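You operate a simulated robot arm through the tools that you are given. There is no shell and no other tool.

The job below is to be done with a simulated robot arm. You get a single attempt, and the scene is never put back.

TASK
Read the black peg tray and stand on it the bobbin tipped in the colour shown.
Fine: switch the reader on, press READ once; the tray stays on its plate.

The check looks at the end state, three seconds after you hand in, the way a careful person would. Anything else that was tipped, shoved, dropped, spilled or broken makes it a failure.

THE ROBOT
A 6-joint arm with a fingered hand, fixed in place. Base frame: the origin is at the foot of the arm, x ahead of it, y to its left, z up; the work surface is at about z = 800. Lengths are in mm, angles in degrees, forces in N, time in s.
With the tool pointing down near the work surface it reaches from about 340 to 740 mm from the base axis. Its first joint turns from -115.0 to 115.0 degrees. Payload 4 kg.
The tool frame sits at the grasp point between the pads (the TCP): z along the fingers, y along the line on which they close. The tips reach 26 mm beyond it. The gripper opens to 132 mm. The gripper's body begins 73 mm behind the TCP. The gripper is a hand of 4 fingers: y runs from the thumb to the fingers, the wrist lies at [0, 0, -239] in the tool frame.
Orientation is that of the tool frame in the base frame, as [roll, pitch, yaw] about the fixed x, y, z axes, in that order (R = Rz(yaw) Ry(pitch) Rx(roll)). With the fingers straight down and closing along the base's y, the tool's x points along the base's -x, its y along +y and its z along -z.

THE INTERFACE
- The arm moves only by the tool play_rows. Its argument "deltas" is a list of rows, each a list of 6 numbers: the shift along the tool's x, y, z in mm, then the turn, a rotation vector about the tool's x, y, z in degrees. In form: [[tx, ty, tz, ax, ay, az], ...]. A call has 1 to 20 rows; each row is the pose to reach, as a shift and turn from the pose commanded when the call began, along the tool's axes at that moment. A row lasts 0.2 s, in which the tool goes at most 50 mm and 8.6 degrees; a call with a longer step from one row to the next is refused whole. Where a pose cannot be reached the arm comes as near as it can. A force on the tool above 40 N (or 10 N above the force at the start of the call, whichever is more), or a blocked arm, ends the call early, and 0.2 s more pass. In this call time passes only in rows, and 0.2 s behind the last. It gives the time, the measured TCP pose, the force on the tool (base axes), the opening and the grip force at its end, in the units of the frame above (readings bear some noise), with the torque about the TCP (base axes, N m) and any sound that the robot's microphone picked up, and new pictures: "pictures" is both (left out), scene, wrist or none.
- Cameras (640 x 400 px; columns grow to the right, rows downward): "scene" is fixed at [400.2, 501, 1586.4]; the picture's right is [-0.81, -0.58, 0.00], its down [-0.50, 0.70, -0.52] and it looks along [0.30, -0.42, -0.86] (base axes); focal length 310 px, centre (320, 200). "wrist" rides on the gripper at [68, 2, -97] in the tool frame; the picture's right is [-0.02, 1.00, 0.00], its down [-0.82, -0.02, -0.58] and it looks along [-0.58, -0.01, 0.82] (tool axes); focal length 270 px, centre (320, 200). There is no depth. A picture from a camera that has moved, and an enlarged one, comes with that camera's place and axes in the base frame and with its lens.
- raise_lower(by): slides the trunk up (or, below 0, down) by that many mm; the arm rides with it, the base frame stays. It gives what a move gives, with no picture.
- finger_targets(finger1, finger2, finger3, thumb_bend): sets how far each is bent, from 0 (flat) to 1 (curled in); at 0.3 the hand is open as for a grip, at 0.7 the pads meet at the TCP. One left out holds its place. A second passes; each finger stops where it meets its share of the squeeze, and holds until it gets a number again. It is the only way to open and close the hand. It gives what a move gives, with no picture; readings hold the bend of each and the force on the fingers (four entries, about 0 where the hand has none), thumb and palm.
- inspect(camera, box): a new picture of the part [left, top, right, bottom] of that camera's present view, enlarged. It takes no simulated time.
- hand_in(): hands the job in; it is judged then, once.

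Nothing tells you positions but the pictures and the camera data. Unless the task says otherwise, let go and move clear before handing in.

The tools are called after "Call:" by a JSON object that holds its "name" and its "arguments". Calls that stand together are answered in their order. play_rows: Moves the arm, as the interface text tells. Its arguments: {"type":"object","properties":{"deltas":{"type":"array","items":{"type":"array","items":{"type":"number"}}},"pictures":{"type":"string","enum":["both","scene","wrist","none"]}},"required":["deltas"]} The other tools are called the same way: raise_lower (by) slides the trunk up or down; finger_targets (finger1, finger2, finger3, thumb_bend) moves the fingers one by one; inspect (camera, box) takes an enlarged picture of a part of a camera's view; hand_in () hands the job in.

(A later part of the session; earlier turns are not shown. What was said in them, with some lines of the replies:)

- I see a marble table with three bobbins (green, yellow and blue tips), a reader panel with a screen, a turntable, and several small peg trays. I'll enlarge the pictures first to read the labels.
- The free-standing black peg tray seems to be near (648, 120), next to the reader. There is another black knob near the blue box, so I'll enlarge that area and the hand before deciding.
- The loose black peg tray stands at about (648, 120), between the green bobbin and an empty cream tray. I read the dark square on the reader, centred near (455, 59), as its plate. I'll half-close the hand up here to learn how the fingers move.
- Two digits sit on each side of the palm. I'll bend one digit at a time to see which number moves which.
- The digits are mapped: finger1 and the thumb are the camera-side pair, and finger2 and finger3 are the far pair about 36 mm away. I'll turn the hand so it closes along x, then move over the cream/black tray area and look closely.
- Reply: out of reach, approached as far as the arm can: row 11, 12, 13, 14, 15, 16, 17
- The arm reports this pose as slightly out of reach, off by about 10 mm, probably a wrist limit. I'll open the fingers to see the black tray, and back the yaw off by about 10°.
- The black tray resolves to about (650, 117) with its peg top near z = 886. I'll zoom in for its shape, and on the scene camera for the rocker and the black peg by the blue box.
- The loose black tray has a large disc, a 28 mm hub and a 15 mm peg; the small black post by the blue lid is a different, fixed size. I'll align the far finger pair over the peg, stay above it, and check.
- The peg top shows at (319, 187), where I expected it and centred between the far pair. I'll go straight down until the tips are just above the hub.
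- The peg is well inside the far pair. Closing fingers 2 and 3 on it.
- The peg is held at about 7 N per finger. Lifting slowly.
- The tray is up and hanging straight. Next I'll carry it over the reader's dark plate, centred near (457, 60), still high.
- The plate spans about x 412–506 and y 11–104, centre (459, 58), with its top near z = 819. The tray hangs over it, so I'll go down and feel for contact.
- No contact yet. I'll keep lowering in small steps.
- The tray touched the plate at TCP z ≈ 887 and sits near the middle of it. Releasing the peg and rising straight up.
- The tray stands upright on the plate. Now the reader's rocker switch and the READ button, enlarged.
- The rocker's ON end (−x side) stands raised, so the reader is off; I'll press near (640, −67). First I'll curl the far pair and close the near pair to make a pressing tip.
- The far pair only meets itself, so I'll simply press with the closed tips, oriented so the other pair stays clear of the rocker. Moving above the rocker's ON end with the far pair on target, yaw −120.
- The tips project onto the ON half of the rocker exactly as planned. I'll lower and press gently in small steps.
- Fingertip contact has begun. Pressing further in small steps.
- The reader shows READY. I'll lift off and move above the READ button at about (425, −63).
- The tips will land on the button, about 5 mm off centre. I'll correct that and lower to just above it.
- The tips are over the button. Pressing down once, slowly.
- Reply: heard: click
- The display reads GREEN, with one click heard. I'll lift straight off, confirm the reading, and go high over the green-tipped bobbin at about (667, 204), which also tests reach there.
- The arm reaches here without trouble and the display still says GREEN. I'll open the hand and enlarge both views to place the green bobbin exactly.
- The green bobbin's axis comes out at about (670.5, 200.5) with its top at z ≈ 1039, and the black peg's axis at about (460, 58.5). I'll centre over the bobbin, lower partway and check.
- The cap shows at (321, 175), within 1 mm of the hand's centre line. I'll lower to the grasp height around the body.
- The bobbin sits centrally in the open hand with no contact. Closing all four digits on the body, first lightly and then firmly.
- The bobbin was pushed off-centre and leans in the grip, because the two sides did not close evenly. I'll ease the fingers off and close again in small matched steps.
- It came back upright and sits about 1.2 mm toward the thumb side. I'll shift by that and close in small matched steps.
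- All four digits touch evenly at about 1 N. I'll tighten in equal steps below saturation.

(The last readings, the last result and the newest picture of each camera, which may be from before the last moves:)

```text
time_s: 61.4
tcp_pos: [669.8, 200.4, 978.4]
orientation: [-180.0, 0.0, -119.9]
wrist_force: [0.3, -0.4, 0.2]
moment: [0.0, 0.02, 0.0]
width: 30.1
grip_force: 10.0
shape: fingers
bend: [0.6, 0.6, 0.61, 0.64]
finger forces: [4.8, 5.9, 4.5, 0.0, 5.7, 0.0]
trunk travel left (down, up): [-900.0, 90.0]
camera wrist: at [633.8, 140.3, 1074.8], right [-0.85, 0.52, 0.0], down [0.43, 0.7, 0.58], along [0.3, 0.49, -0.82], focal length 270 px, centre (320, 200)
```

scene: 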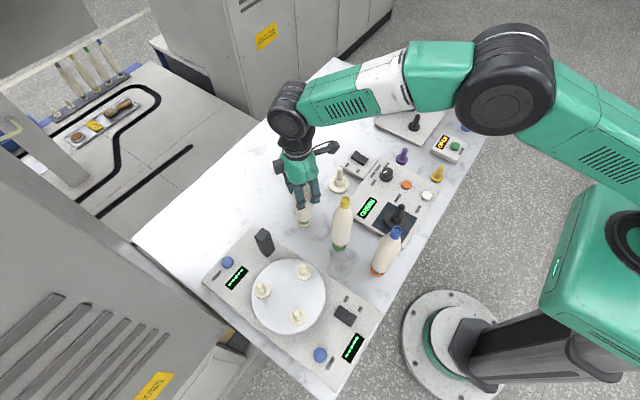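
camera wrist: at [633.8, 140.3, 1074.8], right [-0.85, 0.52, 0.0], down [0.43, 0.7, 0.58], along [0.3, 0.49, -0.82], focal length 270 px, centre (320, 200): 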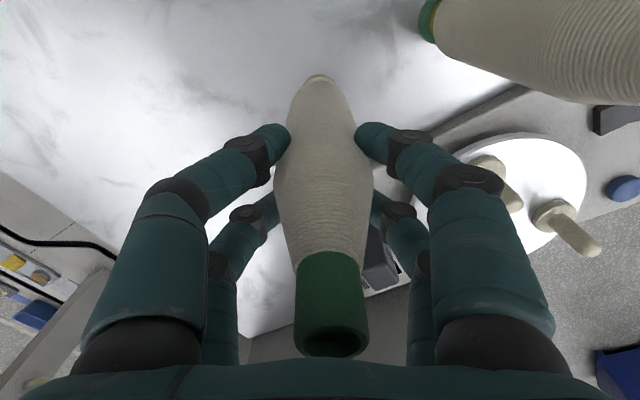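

The grip holds at about 5 N per digit with a lean of about 1°. I'll trim fingers 1 and 2 slightly to straighten it.

Call:
{"name": "finger_targets", "arguments": {"finger1": 0.7, "finger2": 0.69}}

Call:
{"name": "play_rows", "arguments": {"deltas": [[0, 0, 0, 0, 0, 0]], "pictures": "wrist"}}

Call:
{"name": "inspect", "arguments": {"camera": "scene", "box": [260, 140, 350, 240]}}

```text
time_s: 62.4
tcp_pos: [669.5, 199.7, 978.0]
orientation: [-180.0, 0.0, -119.9]
wrist_force: [0.4, 0.2, 0.1]
moment: [-0.01, 0.01, 0.0]
width: 29.5
grip_force: 12.9
shape: fingers
bend: [0.61, 0.61, 0.61, 0.64]
finger forces: [6.4, 7.0, 5.8, 0.1, 7.0, 0.0]
trunk travel left (down, up): [-900.0, 90.0]
```

```text
time_s: 62.8
tcp_pos: [668.4, 199.3, 978.1]
orientation: [179.9, 0.0, -120.0]
wrist_force: [-0.2, 0.6, 0.0]
moment: [0.0, 0.02, 0.01]
width: 29.5
grip_force: 12.7
shape: fingers
bend: [0.61, 0.61, 0.61, 0.64]
finger forces: [6.4, 7.0, 5.7, 0.0, 7.1, 0.0]
trunk travel left (down, up): [-900.0, 90.0]
camera wrist: at [633.8, 140.2, 1074.8], right [-0.85, 0.52, 0.0], down [0.43, 0.7, 0.58], along [0.3, 0.49, -0.82], focal length 270 px, centre (320, 200)
```

wrist: 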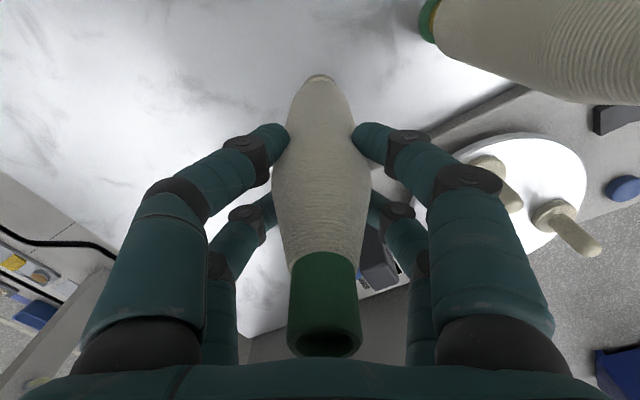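

```text
4.00 times, centred on (305, 190) of scene
camera zoom: at [400.2, 501.0, 1586.4], right [-0.81, -0.58, 0.0], down [-0.5, 0.7, -0.52], along [0.3, -0.42, -0.86], focal length 1241 px, centre (380, 240)
```

zoom: 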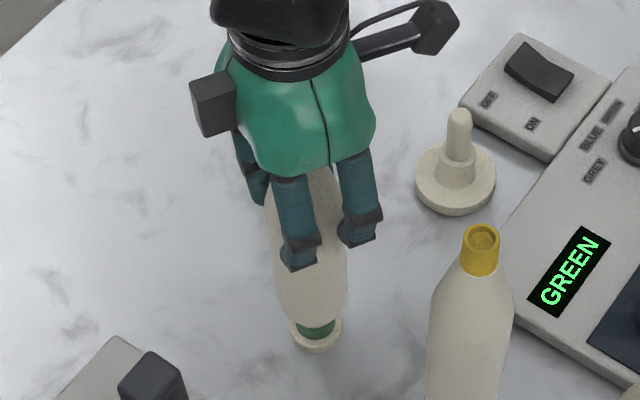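

The bobbin is nearly upright and held at about 6.5 N per digit. Lifting slowly while watching its little tray.

Call:
{"name": "play_rows", "arguments": {"deltas": [[0, 0, -4, 0, 0, 0], [0, 0, -10, 0, 0, 0], [0, 0, -16, 0, 0, 0], [0, 0, -22, 0, 0, 0], [0, 0, -22, 0, 0, 0]], "pictures": "wrist"}}

Call:
{"name": "inspect", "arguments": {"camera": "scene", "box": [270, 160, 340, 240]}}

```text
time_s: 64.0
tcp_pos: [667.9, 200.6, 999.9]
orientation: [179.9, 0.0, -119.8]
wrist_force: [0.4, 0.2, 0.2]
moment: [-0.01, 0.01, -0.03]
width: 29.8
grip_force: 13.2
shape: fingers
bend: [0.61, 0.61, 0.61, 0.64]
finger forces: [6.4, 6.9, 5.8, 0.0, 7.0, 0.0]
trunk travel left (down, up): [-900.0, 90.0]
camera wrist: at [632.6, 140.9, 1096.9], right [-0.85, 0.52, 0.0], down [0.43, 0.7, 0.58], along [0.3, 0.49, -0.82], focal length 270 px, centre (320, 200)
```

wrist: 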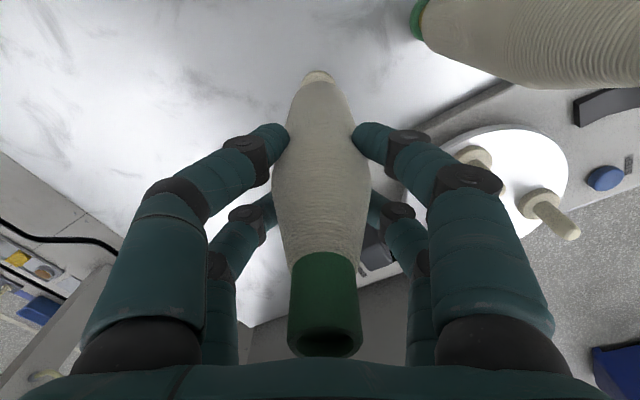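

```text
5.00 times, centred on (305, 200) of scene
camera zoom: at [400.2, 501.0, 1586.4], right [-0.81, -0.58, 0.0], down [-0.5, 0.7, -0.52], along [0.3, -0.42, -0.86], focal length 1551 px, centre (395, 200)
```

zoom: 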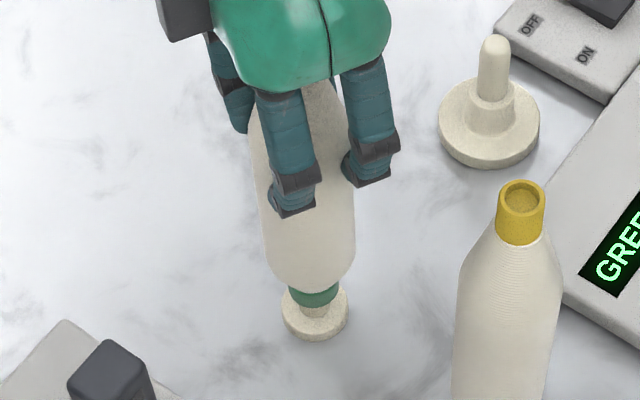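

The bobbin slides cleanly off and its tray stays put. I'll keep lifting until it is clear of the peg.

Call:
{"name": "play_rows", "arguments": {"deltas": [[0, 0, -10, 0, 0, 0], [0, 0, -22, 0, 0, 0], [0, 0, -34, 0, 0, 0], [0, 0, -46, 0, 0, 0], [0, 0, -58, 0, 0, 0], [0, 0, -72, 0, 0, 0], [0, 0, -88, 0, 0, 0], [0, 0, -102, 0, 0, 0], [0, 0, -112, 0, 0, 0], [0, 0, -118, 0, 0, 0], [0, 0, -118, 0, 0, 0]]}}

Call:
{"name": "inspect", "arguments": {"camera": "scene", "box": [250, 80, 350, 240]}}

```text
time_s: 66.4
tcp_pos: [668.4, 199.4, 1118.2]
orientation: [-179.9, 0.0, -119.9]
wrist_force: [0.2, 0.4, -1.0]
moment: [0.01, -0.01, 0.0]
width: 29.4
grip_force: 12.9
shape: fingers
bend: [0.61, 0.61, 0.61, 0.64]
finger forces: [6.4, 7.1, 5.9, 0.1, 7.2, 0.0]
trunk travel left (down, up): [-900.0, 90.0]
camera wrist: at [633.5, 140.7, 1215.0], right [-0.85, 0.52, 0.0], down [0.43, 0.7, 0.58], along [0.3, 0.49, -0.82], focal length 270 px, centre (320, 200)
```

scene: 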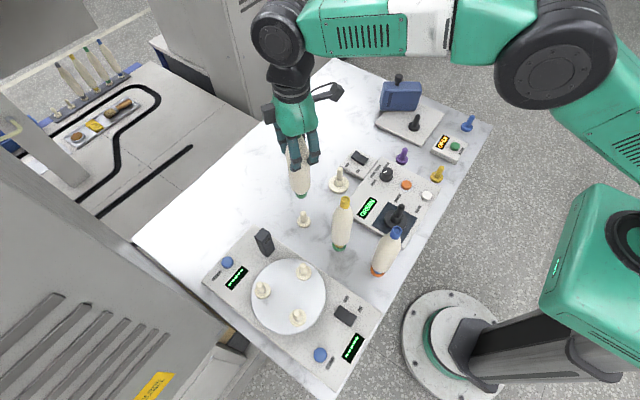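
wrist: 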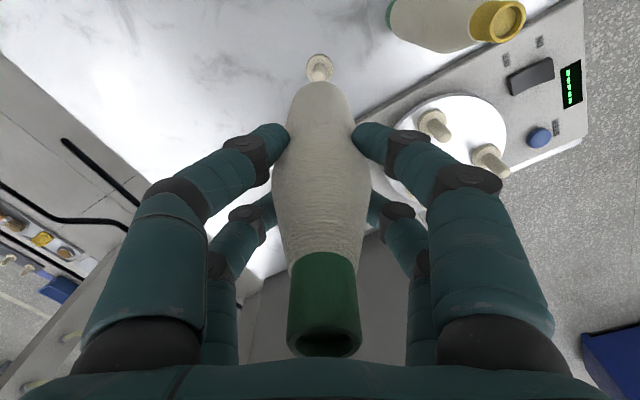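

```text
2.50 times, centred on (300, 160) of scene
camera zoom: at [400.2, 501.0, 1586.4], right [-0.81, -0.58, 0.0], down [-0.5, 0.7, -0.52], along [0.3, -0.42, -0.86], focal length 775 px, centre (370, 300)
```

zoom: 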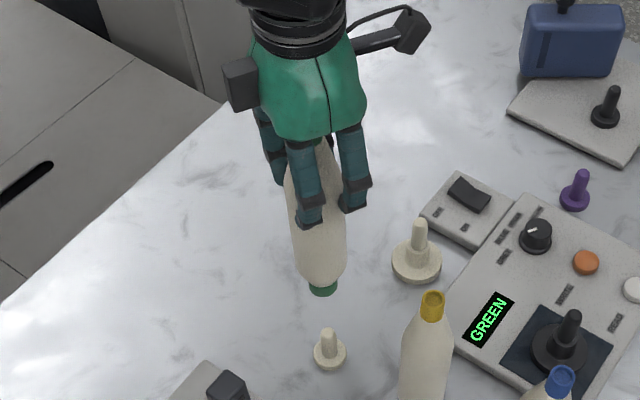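

The bobbin hangs clear. I'll carry it around the yellow one: first toward −y, then over to the black tray, staying high.

Call:
{"name": "play_rows", "arguments": {"deltas": [[12, -3, 0, 0, 0, 0], [32, -8, 0, 0, 0, 0], [54, -14, 0, 0, 0, 0], [78, -20, 0, 0, 0, 0], [98, -24, 0, 0, 0, 0], [113, -19, 0, 0, 0, 0], [126, -4, 0, 0, 0, 0], [140, 12, 0, 0, 0, 0], [154, 28, 0, 0, 0, 0], [168, 44, 0, 0, 0, 0], [182, 60, 0, 0, 0, 0], [196, 75, 0, 0, 0, 0], [208, 89, 0, 0, 0, 0], [219, 101, 0, 0, 0, 0], [226, 108, 0, 0, 0, 0], [228.2, 111.3, 0, 0, 0, 0], [228.2, 111.3, 0, 0, 0, 0]]}}

Call:
{"name": "inspect", "arguments": {"camera": "scene", "box": [340, 90, 450, 240]}}

Call:
{"name": "inspect", "arguments": {"camera": "scene", "box": [370, 170, 430, 240]}}

```text
time_s: 70.0
tcp_pos: [458.4, 57.7, 1117.7]
orientation: [180.0, 0.0, -120.0]
wrist_force: [-0.9, 0.0, -0.3]
moment: [0.02, 0.01, 0.01]
width: 29.1
grip_force: 13.5
shape: fingers
bend: [0.61, 0.61, 0.61, 0.64]
finger forces: [6.6, 7.2, 6.2, 0.1, 7.3, 0.1]
trunk travel left (down, up): [-900.0, 90.0]
camera wrist: at [422.3, -1.8, 1215.0], right [-0.85, 0.52, 0.0], down [0.43, 0.7, 0.58], along [0.3, 0.49, -0.82], focal length 270 px, centre (320, 200)
```

scene: 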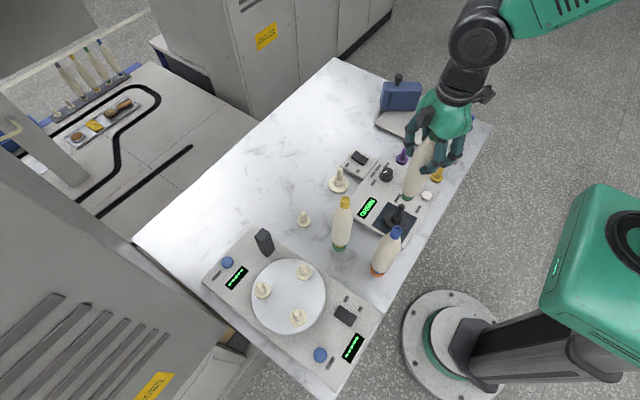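
wrist: 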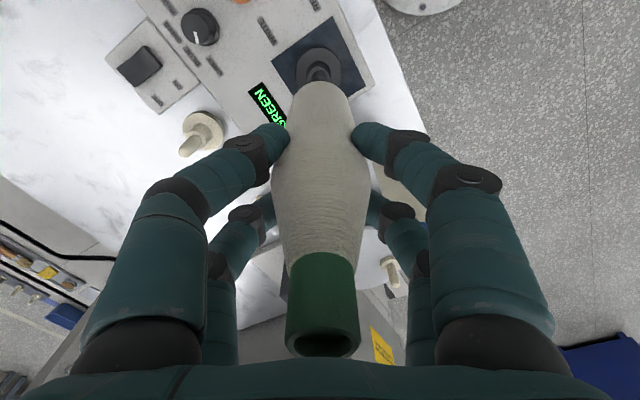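

```text
2.67 times, centred on (395, 165) of scene
camera zoom: at [400.2, 501.0, 1586.4], right [-0.81, -0.58, 0.0], down [-0.5, 0.7, -0.52], along [0.3, -0.42, -0.86], focal length 827 px, centre (120, 293)
```

zoom: 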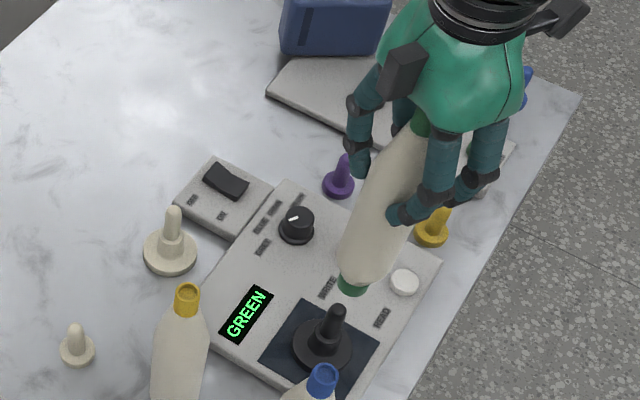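

```text
5.71 times, centred on (400, 205) of scene
camera zoom: at [400.2, 501.0, 1586.4], right [-0.81, -0.58, 0.0], down [-0.5, 0.7, -0.52], along [0.3, -0.42, -0.86], focal length 1772 px, centre (-137, 171)
```

zoom: 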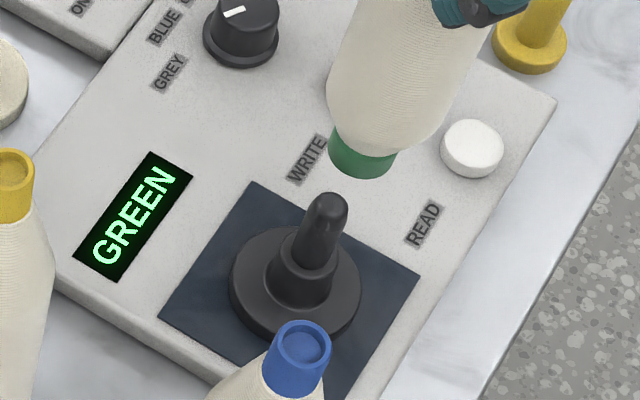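

The bobbin's foot is nearly above the peg. I'll come down so the foot is just above the peg tip, then compare the two at high magnification.

Call:
{"name": "play_rows", "arguments": {"deltas": [[0, 0, 10, 0, 0, 0], [0, 0, 20, 0, 0, 0], [0, 0, 30, 0, 0, 0], [0, 0, 36, 0, 0, 0], [0, 0, 36, 0, 0, 0]]}}

Call:
{"name": "inspect", "arguments": {"camera": "scene", "box": [385, 180, 420, 220]}}

Call:
{"name": "inspect", "arguments": {"camera": "wrist", "box": [260, 20, 380, 120]}}

```text
time_s: 71.2
tcp_pos: [459.0, 57.2, 1082.5]
orientation: [180.0, 0.0, -119.9]
wrist_force: [-0.3, 0.1, -1.7]
moment: [0.03, 0.01, -0.01]
width: 28.7
grip_force: 13.5
shape: fingers
bend: [0.61, 0.61, 0.61, 0.64]
finger forces: [6.5, 7.1, 6.0, 0.1, 7.3, 0.0]
trunk travel left (down, up): [-900.0, 90.0]
camera wrist: at [423.0, -1.9, 1179.4], right [-0.85, 0.52, 0.0], down [0.43, 0.7, 0.58], along [0.3, 0.49, -0.82], focal length 270 px, centre (320, 200)
```

scene: 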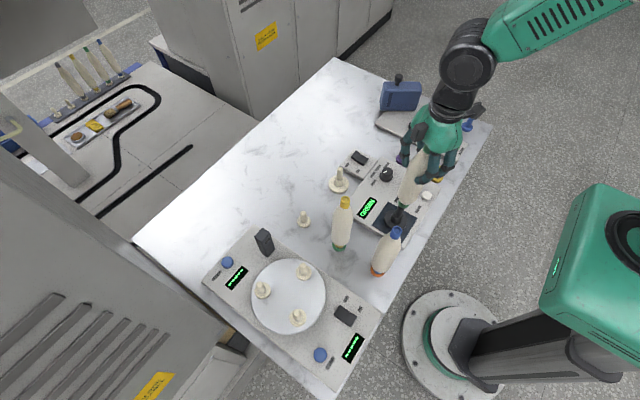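
wrist: 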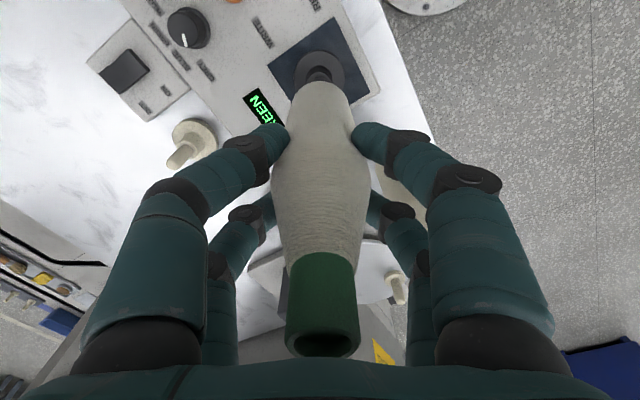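

```text
10.00 times, centred on (402, 200) of scene
camera zoom: at [400.2, 501.0, 1586.4], right [-0.81, -0.58, 0.0], down [-0.5, 0.7, -0.52], along [0.3, -0.42, -0.86], focal length 3102 px, centre (-505, 200)
```

zoom: 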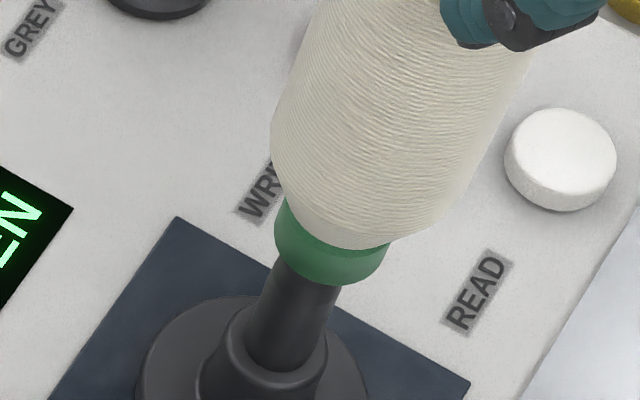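

```text
4.00 times, centred on (320, 70) of wrist
camera zoom: at [423.0, -1.9, 1179.4], right [-0.85, 0.52, 0.0], down [0.43, 0.7, 0.58], along [0.3, 0.49, -0.82], focal length 1081 px, centre (320, 720)
```

zoom: 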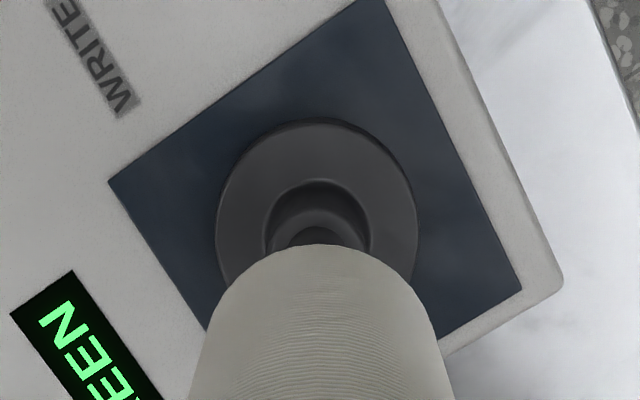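

In both views the foot is within about 1 mm of the peg axis. I'll lower in short steps and watch the forces as the peg enters.

Call:
{"name": "play_rows", "arguments": {"deltas": [[0, 0, 3, 0, 0, 0], [0, 0, 6, 0, 0, 0], [0, 0, 9, 0, 0, 0], [0, 0, 12, 0, 0, 0], [0, 0, 15, 0, 0, 0], [0, 0, 15, 0, 0, 0]], "pictures": "none"}}

Call:
{"name": "inspect", "arguments": {"camera": "scene", "box": [380, 180, 425, 225]}}

```text
time_s: 72.6
tcp_pos: [459.1, 58.5, 1067.0]
orientation: [-180.0, 0.0, -120.0]
wrist_force: [-1.1, 0.9, -1.2]
moment: [-0.03, 0.0, 0.04]
width: 28.8
grip_force: 13.3
shape: fingers
bend: [0.61, 0.61, 0.61, 0.64]
finger forces: [6.5, 7.2, 6.1, 0.0, 7.3, 0.1]
trunk travel left (down, up): [-900.0, 90.0]
```

```text
8.89 times, centred on (402, 202) of scene
camera zoom: at [400.2, 501.0, 1586.4], right [-0.81, -0.58, 0.0], down [-0.5, 0.7, -0.52], along [0.3, -0.42, -0.86], focal length 2757 px, centre (-413, 178)
```

zoom: 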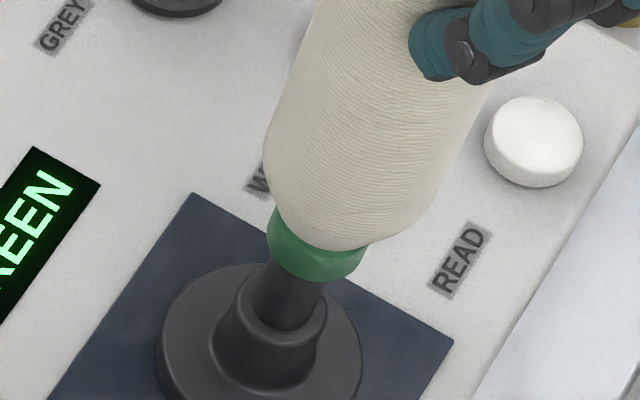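

No added force, so the peg appears to be entering. Continuing down.

Call:
{"name": "play_rows", "arguments": {"deltas": [[0, 0, 3, 0, 0, 0], [0, 0, 6, 0, 0, 0], [0, 0, 9, 0, 0, 0], [0, 0, 12, 0, 0, 0], [0, 0, 15, 0, 0, 0], [0, 0, 15, 0, 0, 0]], "pictures": "none"}}

Call:
{"name": "inspect", "arguments": {"camera": "scene", "box": [380, 180, 425, 225]}}

```text
time_s: 74.0
tcp_pos: [457.4, 58.1, 1052.5]
orientation: [180.0, 0.0, -119.9]
wrist_force: [0.2, -0.3, -1.9]
moment: [-0.03, -0.01, 0.02]
width: 29.2
grip_force: 13.4
shape: fingers
bend: [0.61, 0.61, 0.61, 0.64]
finger forces: [6.6, 7.1, 6.2, 0.0, 7.3, 0.1]
trunk travel left (down, up): [-900.0, 90.0]
```

```text
8.89 times, centred on (402, 202) of scene
camera zoom: at [400.2, 501.0, 1586.4], right [-0.81, -0.58, 0.0], down [-0.5, 0.7, -0.52], along [0.3, -0.42, -0.86], focal length 2757 px, centre (-413, 178)
```

zoom: 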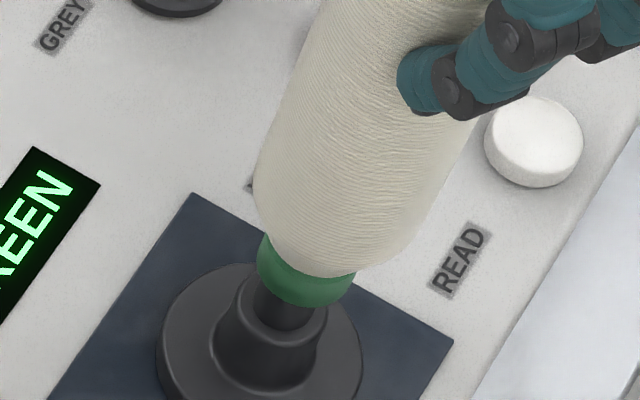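

The foot is over the peg and still free. Continuing toward the hub.

Call:
{"name": "play_rows", "arguments": {"deltas": [[0, 0, 3, 0, 0, 0], [0, 0, 6, 0, 0, 0], [0, 0, 9, 0, 0, 0], [0, 0, 12, 0, 0, 0], [0, 0, 14, 0, 0, 0], [0, 0, 14, 0, 0, 0]], "pictures": "none"}}

Call:
{"name": "inspect", "arguments": {"camera": "scene", "box": [380, 180, 425, 225]}}

```text
time_s: 75.4
tcp_pos: [459.0, 57.8, 1038.0]
orientation: [-180.0, 0.0, -120.0]
wrist_force: [0.4, -0.3, -1.0]
moment: [-0.02, -0.01, 0.01]
width: 29.4
grip_force: 13.3
shape: fingers
bend: [0.61, 0.61, 0.61, 0.64]
finger forces: [6.6, 7.1, 6.3, 0.1, 7.3, 0.0]
trunk travel left (down, up): [-900.0, 90.0]
```

```text
8.89 times, centred on (402, 202) of scene
camera zoom: at [400.2, 501.0, 1586.4], right [-0.81, -0.58, 0.0], down [-0.5, 0.7, -0.52], along [0.3, -0.42, -0.86], focal length 2757 px, centre (-413, 178)
```

zoom: 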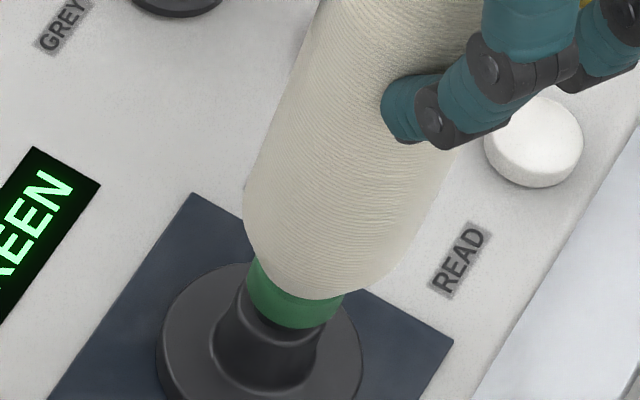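

Nearly at the hub. I'll finish with small steps and force checks.

Call:
{"name": "play_rows", "arguments": {"deltas": [[0, 0, 1.5, 0, 0, 0], [0, 0, 3, 0, 0, 0], [0, 0, 4, 0, 0, 0], [0, 0, 4, 0, 0, 0]], "pictures": "none"}}

Call:
{"name": "play_rows", "arguments": {"deltas": [[0, 0, 1, 0, 0, 0], [0, 0, 2, 0, 0, 0], [0, 0, 2, 0, 0, 0]], "pictures": "none"}}

Call:
{"name": "inspect", "arguments": {"camera": "scene", "box": [380, 180, 425, 225]}}

```text
time_s: 76.4
tcp_pos: [458.9, 57.3, 1034.1]
orientation: [180.0, 0.0, -119.9]
wrist_force: [0.7, 0.9, -1.0]
moment: [0.04, -0.01, -0.01]
width: 28.9
grip_force: 14.2
shape: fingers
bend: [0.61, 0.61, 0.61, 0.64]
finger forces: [6.6, 7.1, 6.2, 0.0, 7.3, 0.0]
trunk travel left (down, up): [-900.0, 90.0]
```

```text
time_s: 77.2
tcp_pos: [459.6, 57.9, 1032.3]
orientation: [-180.0, 0.1, -120.0]
wrist_force: [-0.8, 0.4, -1.8]
moment: [0.01, -0.01, 0.0]
width: 29.0
grip_force: 13.6
shape: fingers
bend: [0.61, 0.61, 0.61, 0.64]
finger forces: [6.8, 7.2, 6.2, 0.0, 7.4, 0.0]
trunk travel left (down, up): [-900.0, 90.0]
```

```text
8.89 times, centred on (402, 202) of scene
camera zoom: at [400.2, 501.0, 1586.4], right [-0.81, -0.58, 0.0], down [-0.5, 0.7, -0.52], along [0.3, -0.42, -0.86], focal length 2757 px, centre (-413, 178)
```

zoom: 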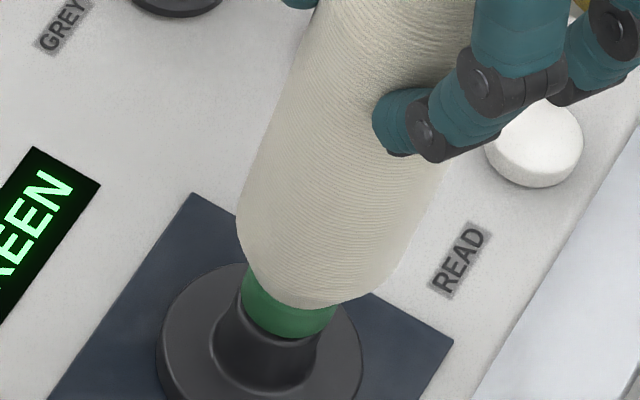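

Still free, with a few millimetres to go. Continuing in small steps until contact.

Call:
{"name": "play_rows", "arguments": {"deltas": [[0, 0, 1, 0, 0, 0], [0, 0, 2, 0, 0, 0], [0, 0, 2, 0, 0, 0]], "pictures": "none"}}

Call:
{"name": "play_rows", "arguments": {"deltas": [[0, 0, 1, 0, 0, 0], [0, 0, 2, 0, 0, 0], [0, 0, 2, 0, 0, 0]], "pictures": "none"}}

Call:
{"name": "inspect", "arguments": {"camera": "scene", "box": [380, 180, 425, 225]}}

```text
time_s: 78.0
tcp_pos: [458.2, 56.5, 1030.2]
orientation: [180.0, 0.0, -120.0]
wrist_force: [0.3, -0.4, -1.0]
moment: [0.0, 0.03, -0.04]
width: 29.1
grip_force: 13.7
shape: fingers
bend: [0.61, 0.61, 0.61, 0.64]
finger forces: [6.7, 7.1, 6.2, 0.0, 7.3, 0.1]
trunk travel left (down, up): [-900.0, 90.0]
```

```text
time_s: 78.8
tcp_pos: [459.0, 59.1, 1028.1]
orientation: [-180.0, 0.1, -120.0]
wrist_force: [-1.1, -0.1, -0.8]
moment: [0.04, 0.01, 0.02]
width: 29.0
grip_force: 13.7
shape: fingers
bend: [0.61, 0.61, 0.61, 0.64]
finger forces: [6.7, 7.1, 6.1, 0.0, 7.3, 0.1]
trunk travel left (down, up): [-900.0, 90.0]
```

```text
8.89 times, centred on (402, 202) of scene
camera zoom: at [400.2, 501.0, 1586.4], right [-0.81, -0.58, 0.0], down [-0.5, 0.7, -0.52], along [0.3, -0.42, -0.86], focal length 2757 px, centre (-413, 178)
```

zoom: 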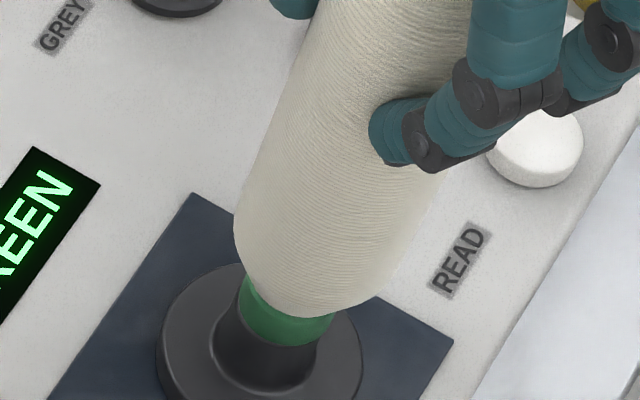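

Call:
{"name": "play_rows", "arguments": {"deltas": [[0, 0, 1, 0, 0, 0], [0, 0, 2, 0, 0, 0], [0, 0, 2, 0, 0, 0]], "pictures": "none"}}

Call:
{"name": "play_rows", "arguments": {"deltas": [[0, 0, 1, 0, 0, 0], [0, 0, 2, 0, 0, 0], [0, 0, 2, 0, 0, 0]], "pictures": "none"}}

Call:
{"name": "inspect", "arguments": {"camera": "scene", "box": [380, 180, 425, 225]}}

```text
time_s: 79.6
tcp_pos: [458.0, 58.8, 1027.3]
orientation: [-179.8, 0.0, -119.9]
wrist_force: [-0.9, -0.3, 8.1]
moment: [-0.02, 0.01, 0.02]
width: 28.9
grip_force: 14.4
shape: fingers
bend: [0.62, 0.61, 0.61, 0.64]
finger forces: [7.2, 7.6, 6.5, 0.0, 8.1, 0.0]
trunk travel left (down, up): [-900.0, 90.0]
```

```text
time_s: 80.4
tcp_pos: [458.7, 57.2, 1025.8]
orientation: [-179.9, 0.1, -119.9]
wrist_force: [0.6, -0.4, 17.6]
moment: [-0.08, -0.05, -0.02]
width: 28.7
grip_force: 16.0
shape: fingers
bend: [0.63, 0.63, 0.61, 0.64]
finger forces: [7.5, 8.2, 7.3, 0.1, 9.1, 0.0]
trunk travel left (down, up): [-900.0, 90.0]
```

```text
8.89 times, centred on (402, 202) of scene
camera zoom: at [400.2, 501.0, 1586.4], right [-0.81, -0.58, 0.0], down [-0.5, 0.7, -0.52], along [0.3, -0.42, -0.86], focal length 2757 px, centre (-413, 178)
```

zoom: 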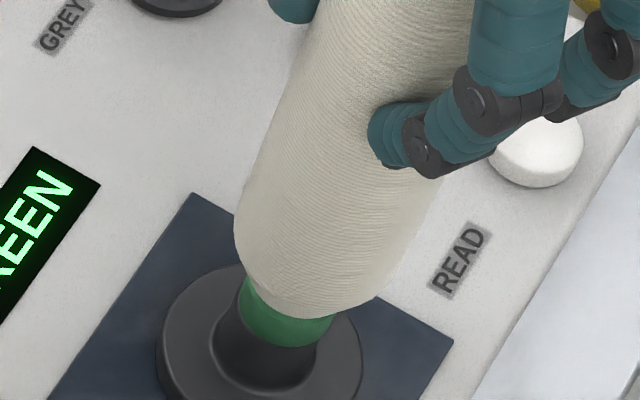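

It has seated on the hub: pure axial force, no side load. I'll relieve the push and open the fingers evenly.

Call:
{"name": "play_rows", "arguments": {"deltas": [[0, 0, -2.5, 0, 0, 0], [0, 0, -2.5, 0, 0, 0]], "pictures": "none"}}

Call:
{"name": "finger_targets", "arguments": {"finger1": 0.64, "finger2": 0.63, "finger3": 0.62, "thumb_bend": 0.635}}

Call:
{"name": "finger_targets", "arguments": {"finger1": 0.56, "finger2": 0.56, "finger3": 0.56, "thumb_bend": 0.56}}

Call:
{"name": "finger_targets", "arguments": {"finger1": 0.42, "finger2": 0.42, "finger3": 0.42, "thumb_bend": 0.42}}

Call:
{"name": "play_rows", "arguments": {"deltas": [[0, 0, 0, 0, 0, 0]]}}

Call:
{"name": "inspect", "arguments": {"camera": "scene", "box": [370, 120, 450, 230]}}

```text
time_s: 81.0
tcp_pos: [457.6, 58.3, 1027.3]
orientation: [-179.9, 0.0, -120.0]
wrist_force: [1.1, 0.2, 4.5]
moment: [-0.05, -0.03, 0.03]
width: 28.8
grip_force: 15.8
shape: fingers
bend: [0.63, 0.62, 0.61, 0.64]
finger forces: [7.1, 7.6, 6.9, 0.1, 8.5, 0.0]
trunk travel left (down, up): [-900.0, 90.0]
```

```text
time_s: 82.0
tcp_pos: [458.1, 58.8, 1028.8]
orientation: [-179.9, -0.1, -120.0]
wrist_force: [0.6, -0.7, 3.3]
moment: [0.01, 0.01, -0.01]
width: 30.2
grip_force: 7.0
shape: fingers
bend: [0.61, 0.61, 0.6, 0.62]
finger forces: [3.4, 3.3, 3.3, 0.0, 4.2, 0.0]
trunk travel left (down, up): [-900.0, 90.0]
```

```text
time_s: 83.0
tcp_pos: [458.0, 59.1, 1027.3]
orientation: [-180.0, 0.0, -120.0]
wrist_force: [0.8, -0.7, 0.4]
moment: [-0.02, -0.03, 0.04]
width: 45.3
grip_force: 0.0
shape: fingers
bend: [0.56, 0.56, 0.56, 0.56]
finger forces: [0.0, 0.0, 0.0, 0.1, 0.0, 0.1]
trunk travel left (down, up): [-900.0, 90.0]
```

```text
time_s: 84.0
tcp_pos: [458.5, 58.9, 1027.7]
orientation: [180.0, -0.1, -120.0]
wrist_force: [-0.5, 0.2, -0.2]
moment: [0.01, 0.0, 0.0]
width: 92.5
grip_force: 0.1
shape: fingers
bend: [0.42, 0.42, 0.42, 0.42]
finger forces: [0.1, 0.0, 0.1, 0.0, 0.0, 0.0]
trunk travel left (down, up): [-900.0, 90.0]
```

```text
time_s: 84.4
tcp_pos: [457.2, 59.9, 1027.0]
orientation: [180.0, 0.0, -119.9]
wrist_force: [0.1, -0.8, 0.0]
moment: [0.0, -0.01, -0.04]
width: 92.5
grip_force: 0.1
shape: fingers
bend: [0.42, 0.42, 0.42, 0.42]
finger forces: [0.0, 0.1, 0.0, 0.1, 0.0, 0.0]
trunk travel left (down, up): [-900.0, 90.0]
camera wrist: at [423.0, -1.0, 1123.8], right [-0.85, 0.52, 0.0], down [0.43, 0.7, 0.58], along [0.3, 0.49, -0.82], focal length 270 px, centre (320, 200)
```

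scene: 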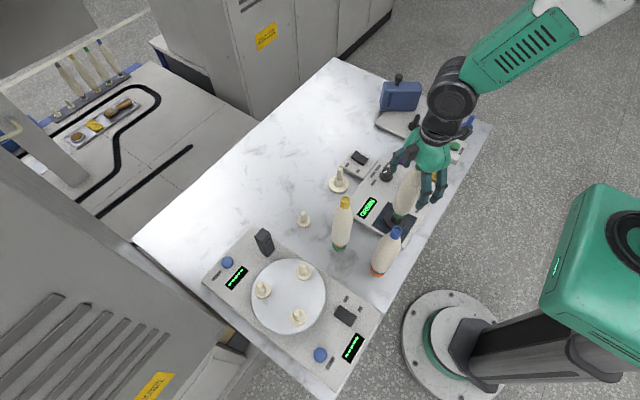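
wrist: 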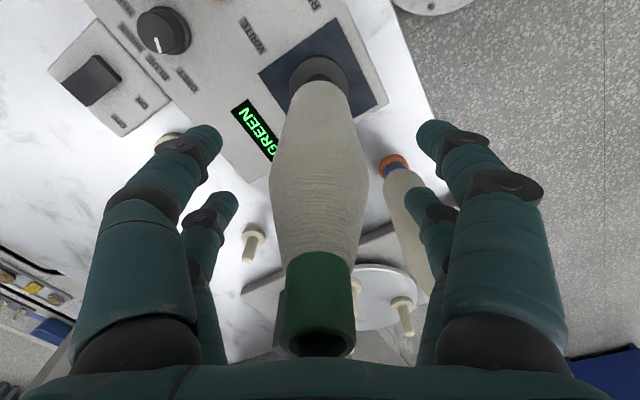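

```text
3.64 times, centred on (410, 175) of scene
camera zoom: at [400.2, 501.0, 1586.4], right [-0.81, -0.58, 0.0], down [-0.5, 0.7, -0.52], along [0.3, -0.42, -0.86], focal length 1128 px, centre (-7, 291)
```

zoom: 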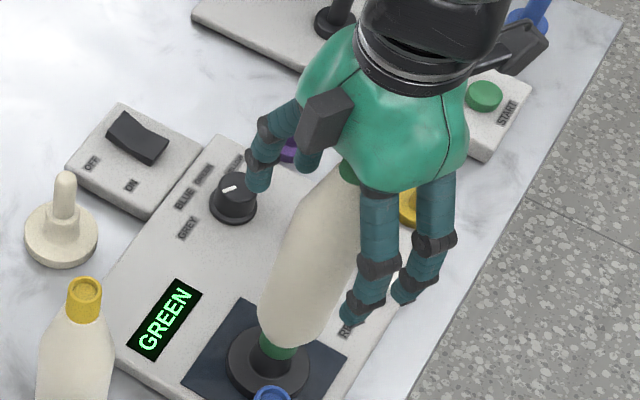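

The bobbin stands free in the open hand. I'll rise straight up until clear, then check.

Call:
{"name": "play_rows", "arguments": {"deltas": [[0, 0, -15, 0, 0, 0], [0, 0, -35, 0, 0, 0], [0, 0, -60, 0, 0, 0], [0, 0, -90, 0, 0, 0], [0, 0, -120, 0, 0, 0], [0, 0, -145, 0, 0, 0], [20, 20, -150, 0, 0, 0], [50, 20, -150, 0, 0, 0], [80, 20, -150, 0, 0, 0], [110, 20, -150, 0, 0, 0], [110, 20, -150, 0, 0, 0]]}}

Call:
{"name": "inspect", "arguments": {"camera": "scene", "box": [330, 120, 450, 240]}}

Call:
{"name": "inspect", "arguments": {"camera": "scene", "box": [375, 150, 435, 240]}}

Call:
{"name": "inspect", "arguments": {"camera": "scene", "box": [200, 140, 420, 380]}}

```text
time_s: 86.8
tcp_pos: [386.2, -28.3, 1177.4]
orientation: [-180.0, 0.0, -119.9]
wrist_force: [0.7, 0.3, 0.3]
moment: [0.03, 0.0, -0.01]
width: 92.7
grip_force: 0.1
shape: fingers
bend: [0.42, 0.42, 0.42, 0.42]
finger forces: [0.0, 0.1, 0.0, 0.1, 0.1, 0.0]
trunk travel left (down, up): [-900.0, 90.0]
camera wrist: at [350.8, -87.2, 1273.0], right [-0.85, 0.52, 0.0], down [0.42, 0.7, 0.58], along [0.3, 0.49, -0.82], focal length 270 px, centre (320, 200)
```

scene: 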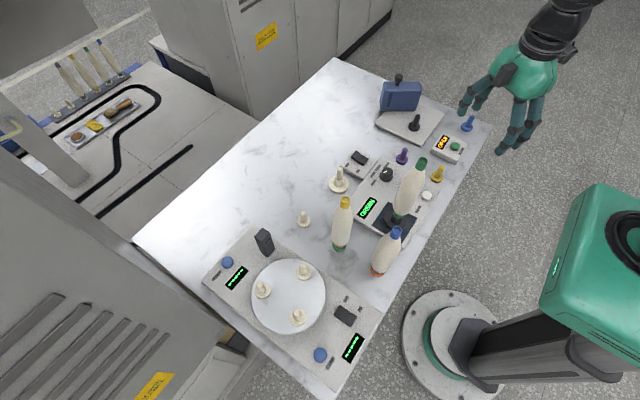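
wrist: 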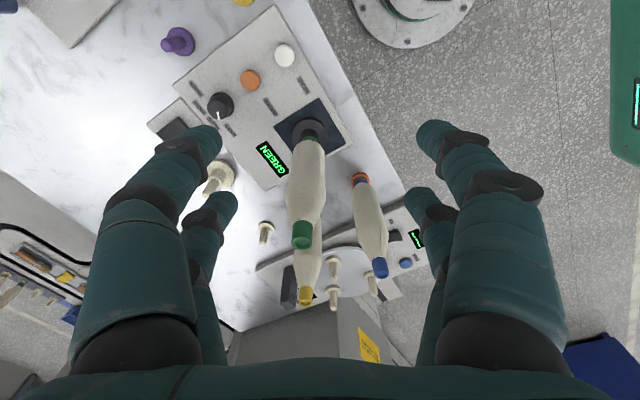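

```text
3.33 times, centred on (390, 180) of scene
camera zoom: at [400.2, 501.0, 1586.4], right [-0.81, -0.58, 0.0], down [-0.5, 0.7, -0.52], along [0.3, -0.42, -0.86], focal length 1034 px, centre (87, 267)
```

zoom: 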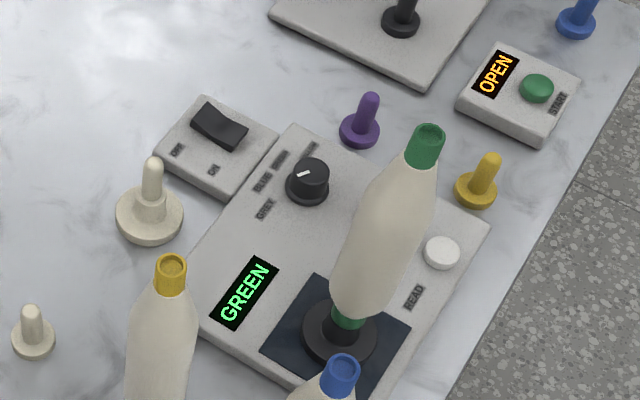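

```text
4.44 times, centred on (405, 195) of scene
camera zoom: at [400.2, 501.0, 1586.4], right [-0.81, -0.58, 0.0], down [-0.5, 0.7, -0.52], along [0.3, -0.42, -0.86], focal length 1378 px, centre (-58, 222)
```

zoom: 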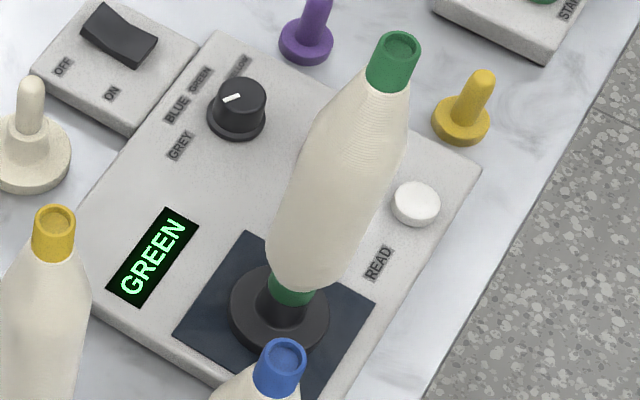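

```text
1.67 times, centred on (310, 260) of scene
camera zoom: at [400.2, 501.0, 1586.4], right [-0.81, -0.58, 0.0], down [-0.5, 0.7, -0.52], along [0.3, -0.42, -0.86], focal length 517 px, centre (337, 100)
```

zoom: 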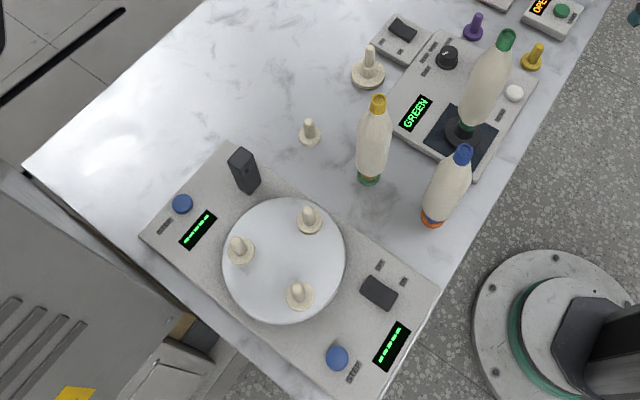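

The black tray sits on the reader's plate and the display reads GREEN. The green-tipped bobbin stands upright and fully seated on its peg: its cap shows where a vertical axis should put it, within a few pixels. Everything else is undisturbed and the hand is clear, so I'm handing in.

Call:
{"name": "hand_in", "arguments": {}}

```text
The job is handed in.
```

I read the black peg tray, which came up GREEN, and stood the green-tipped bobbin on it. I've handed the job in but haven't seen a verdict.

- **Reading:** I set the black tray on the reader's plate, switched the reader on and pressed READ once, with one click heard. The tray is still on the plate.
- **Bobbin:** The green-tipped bobbin slid cleanly off its small cream tray, which stayed put. I lowered it onto the black peg until it met the hub. After I let go and moved clear, it stood upright in the pictures.
- **First grip:** My first try at gripping the bobbin made it lean about 4° on its old peg. I eased off, it came back upright, and the second grip held.
- **Everything else:** In the last pictures nothing else had been tipped or moved. WRITE and the colour knob were not touched.
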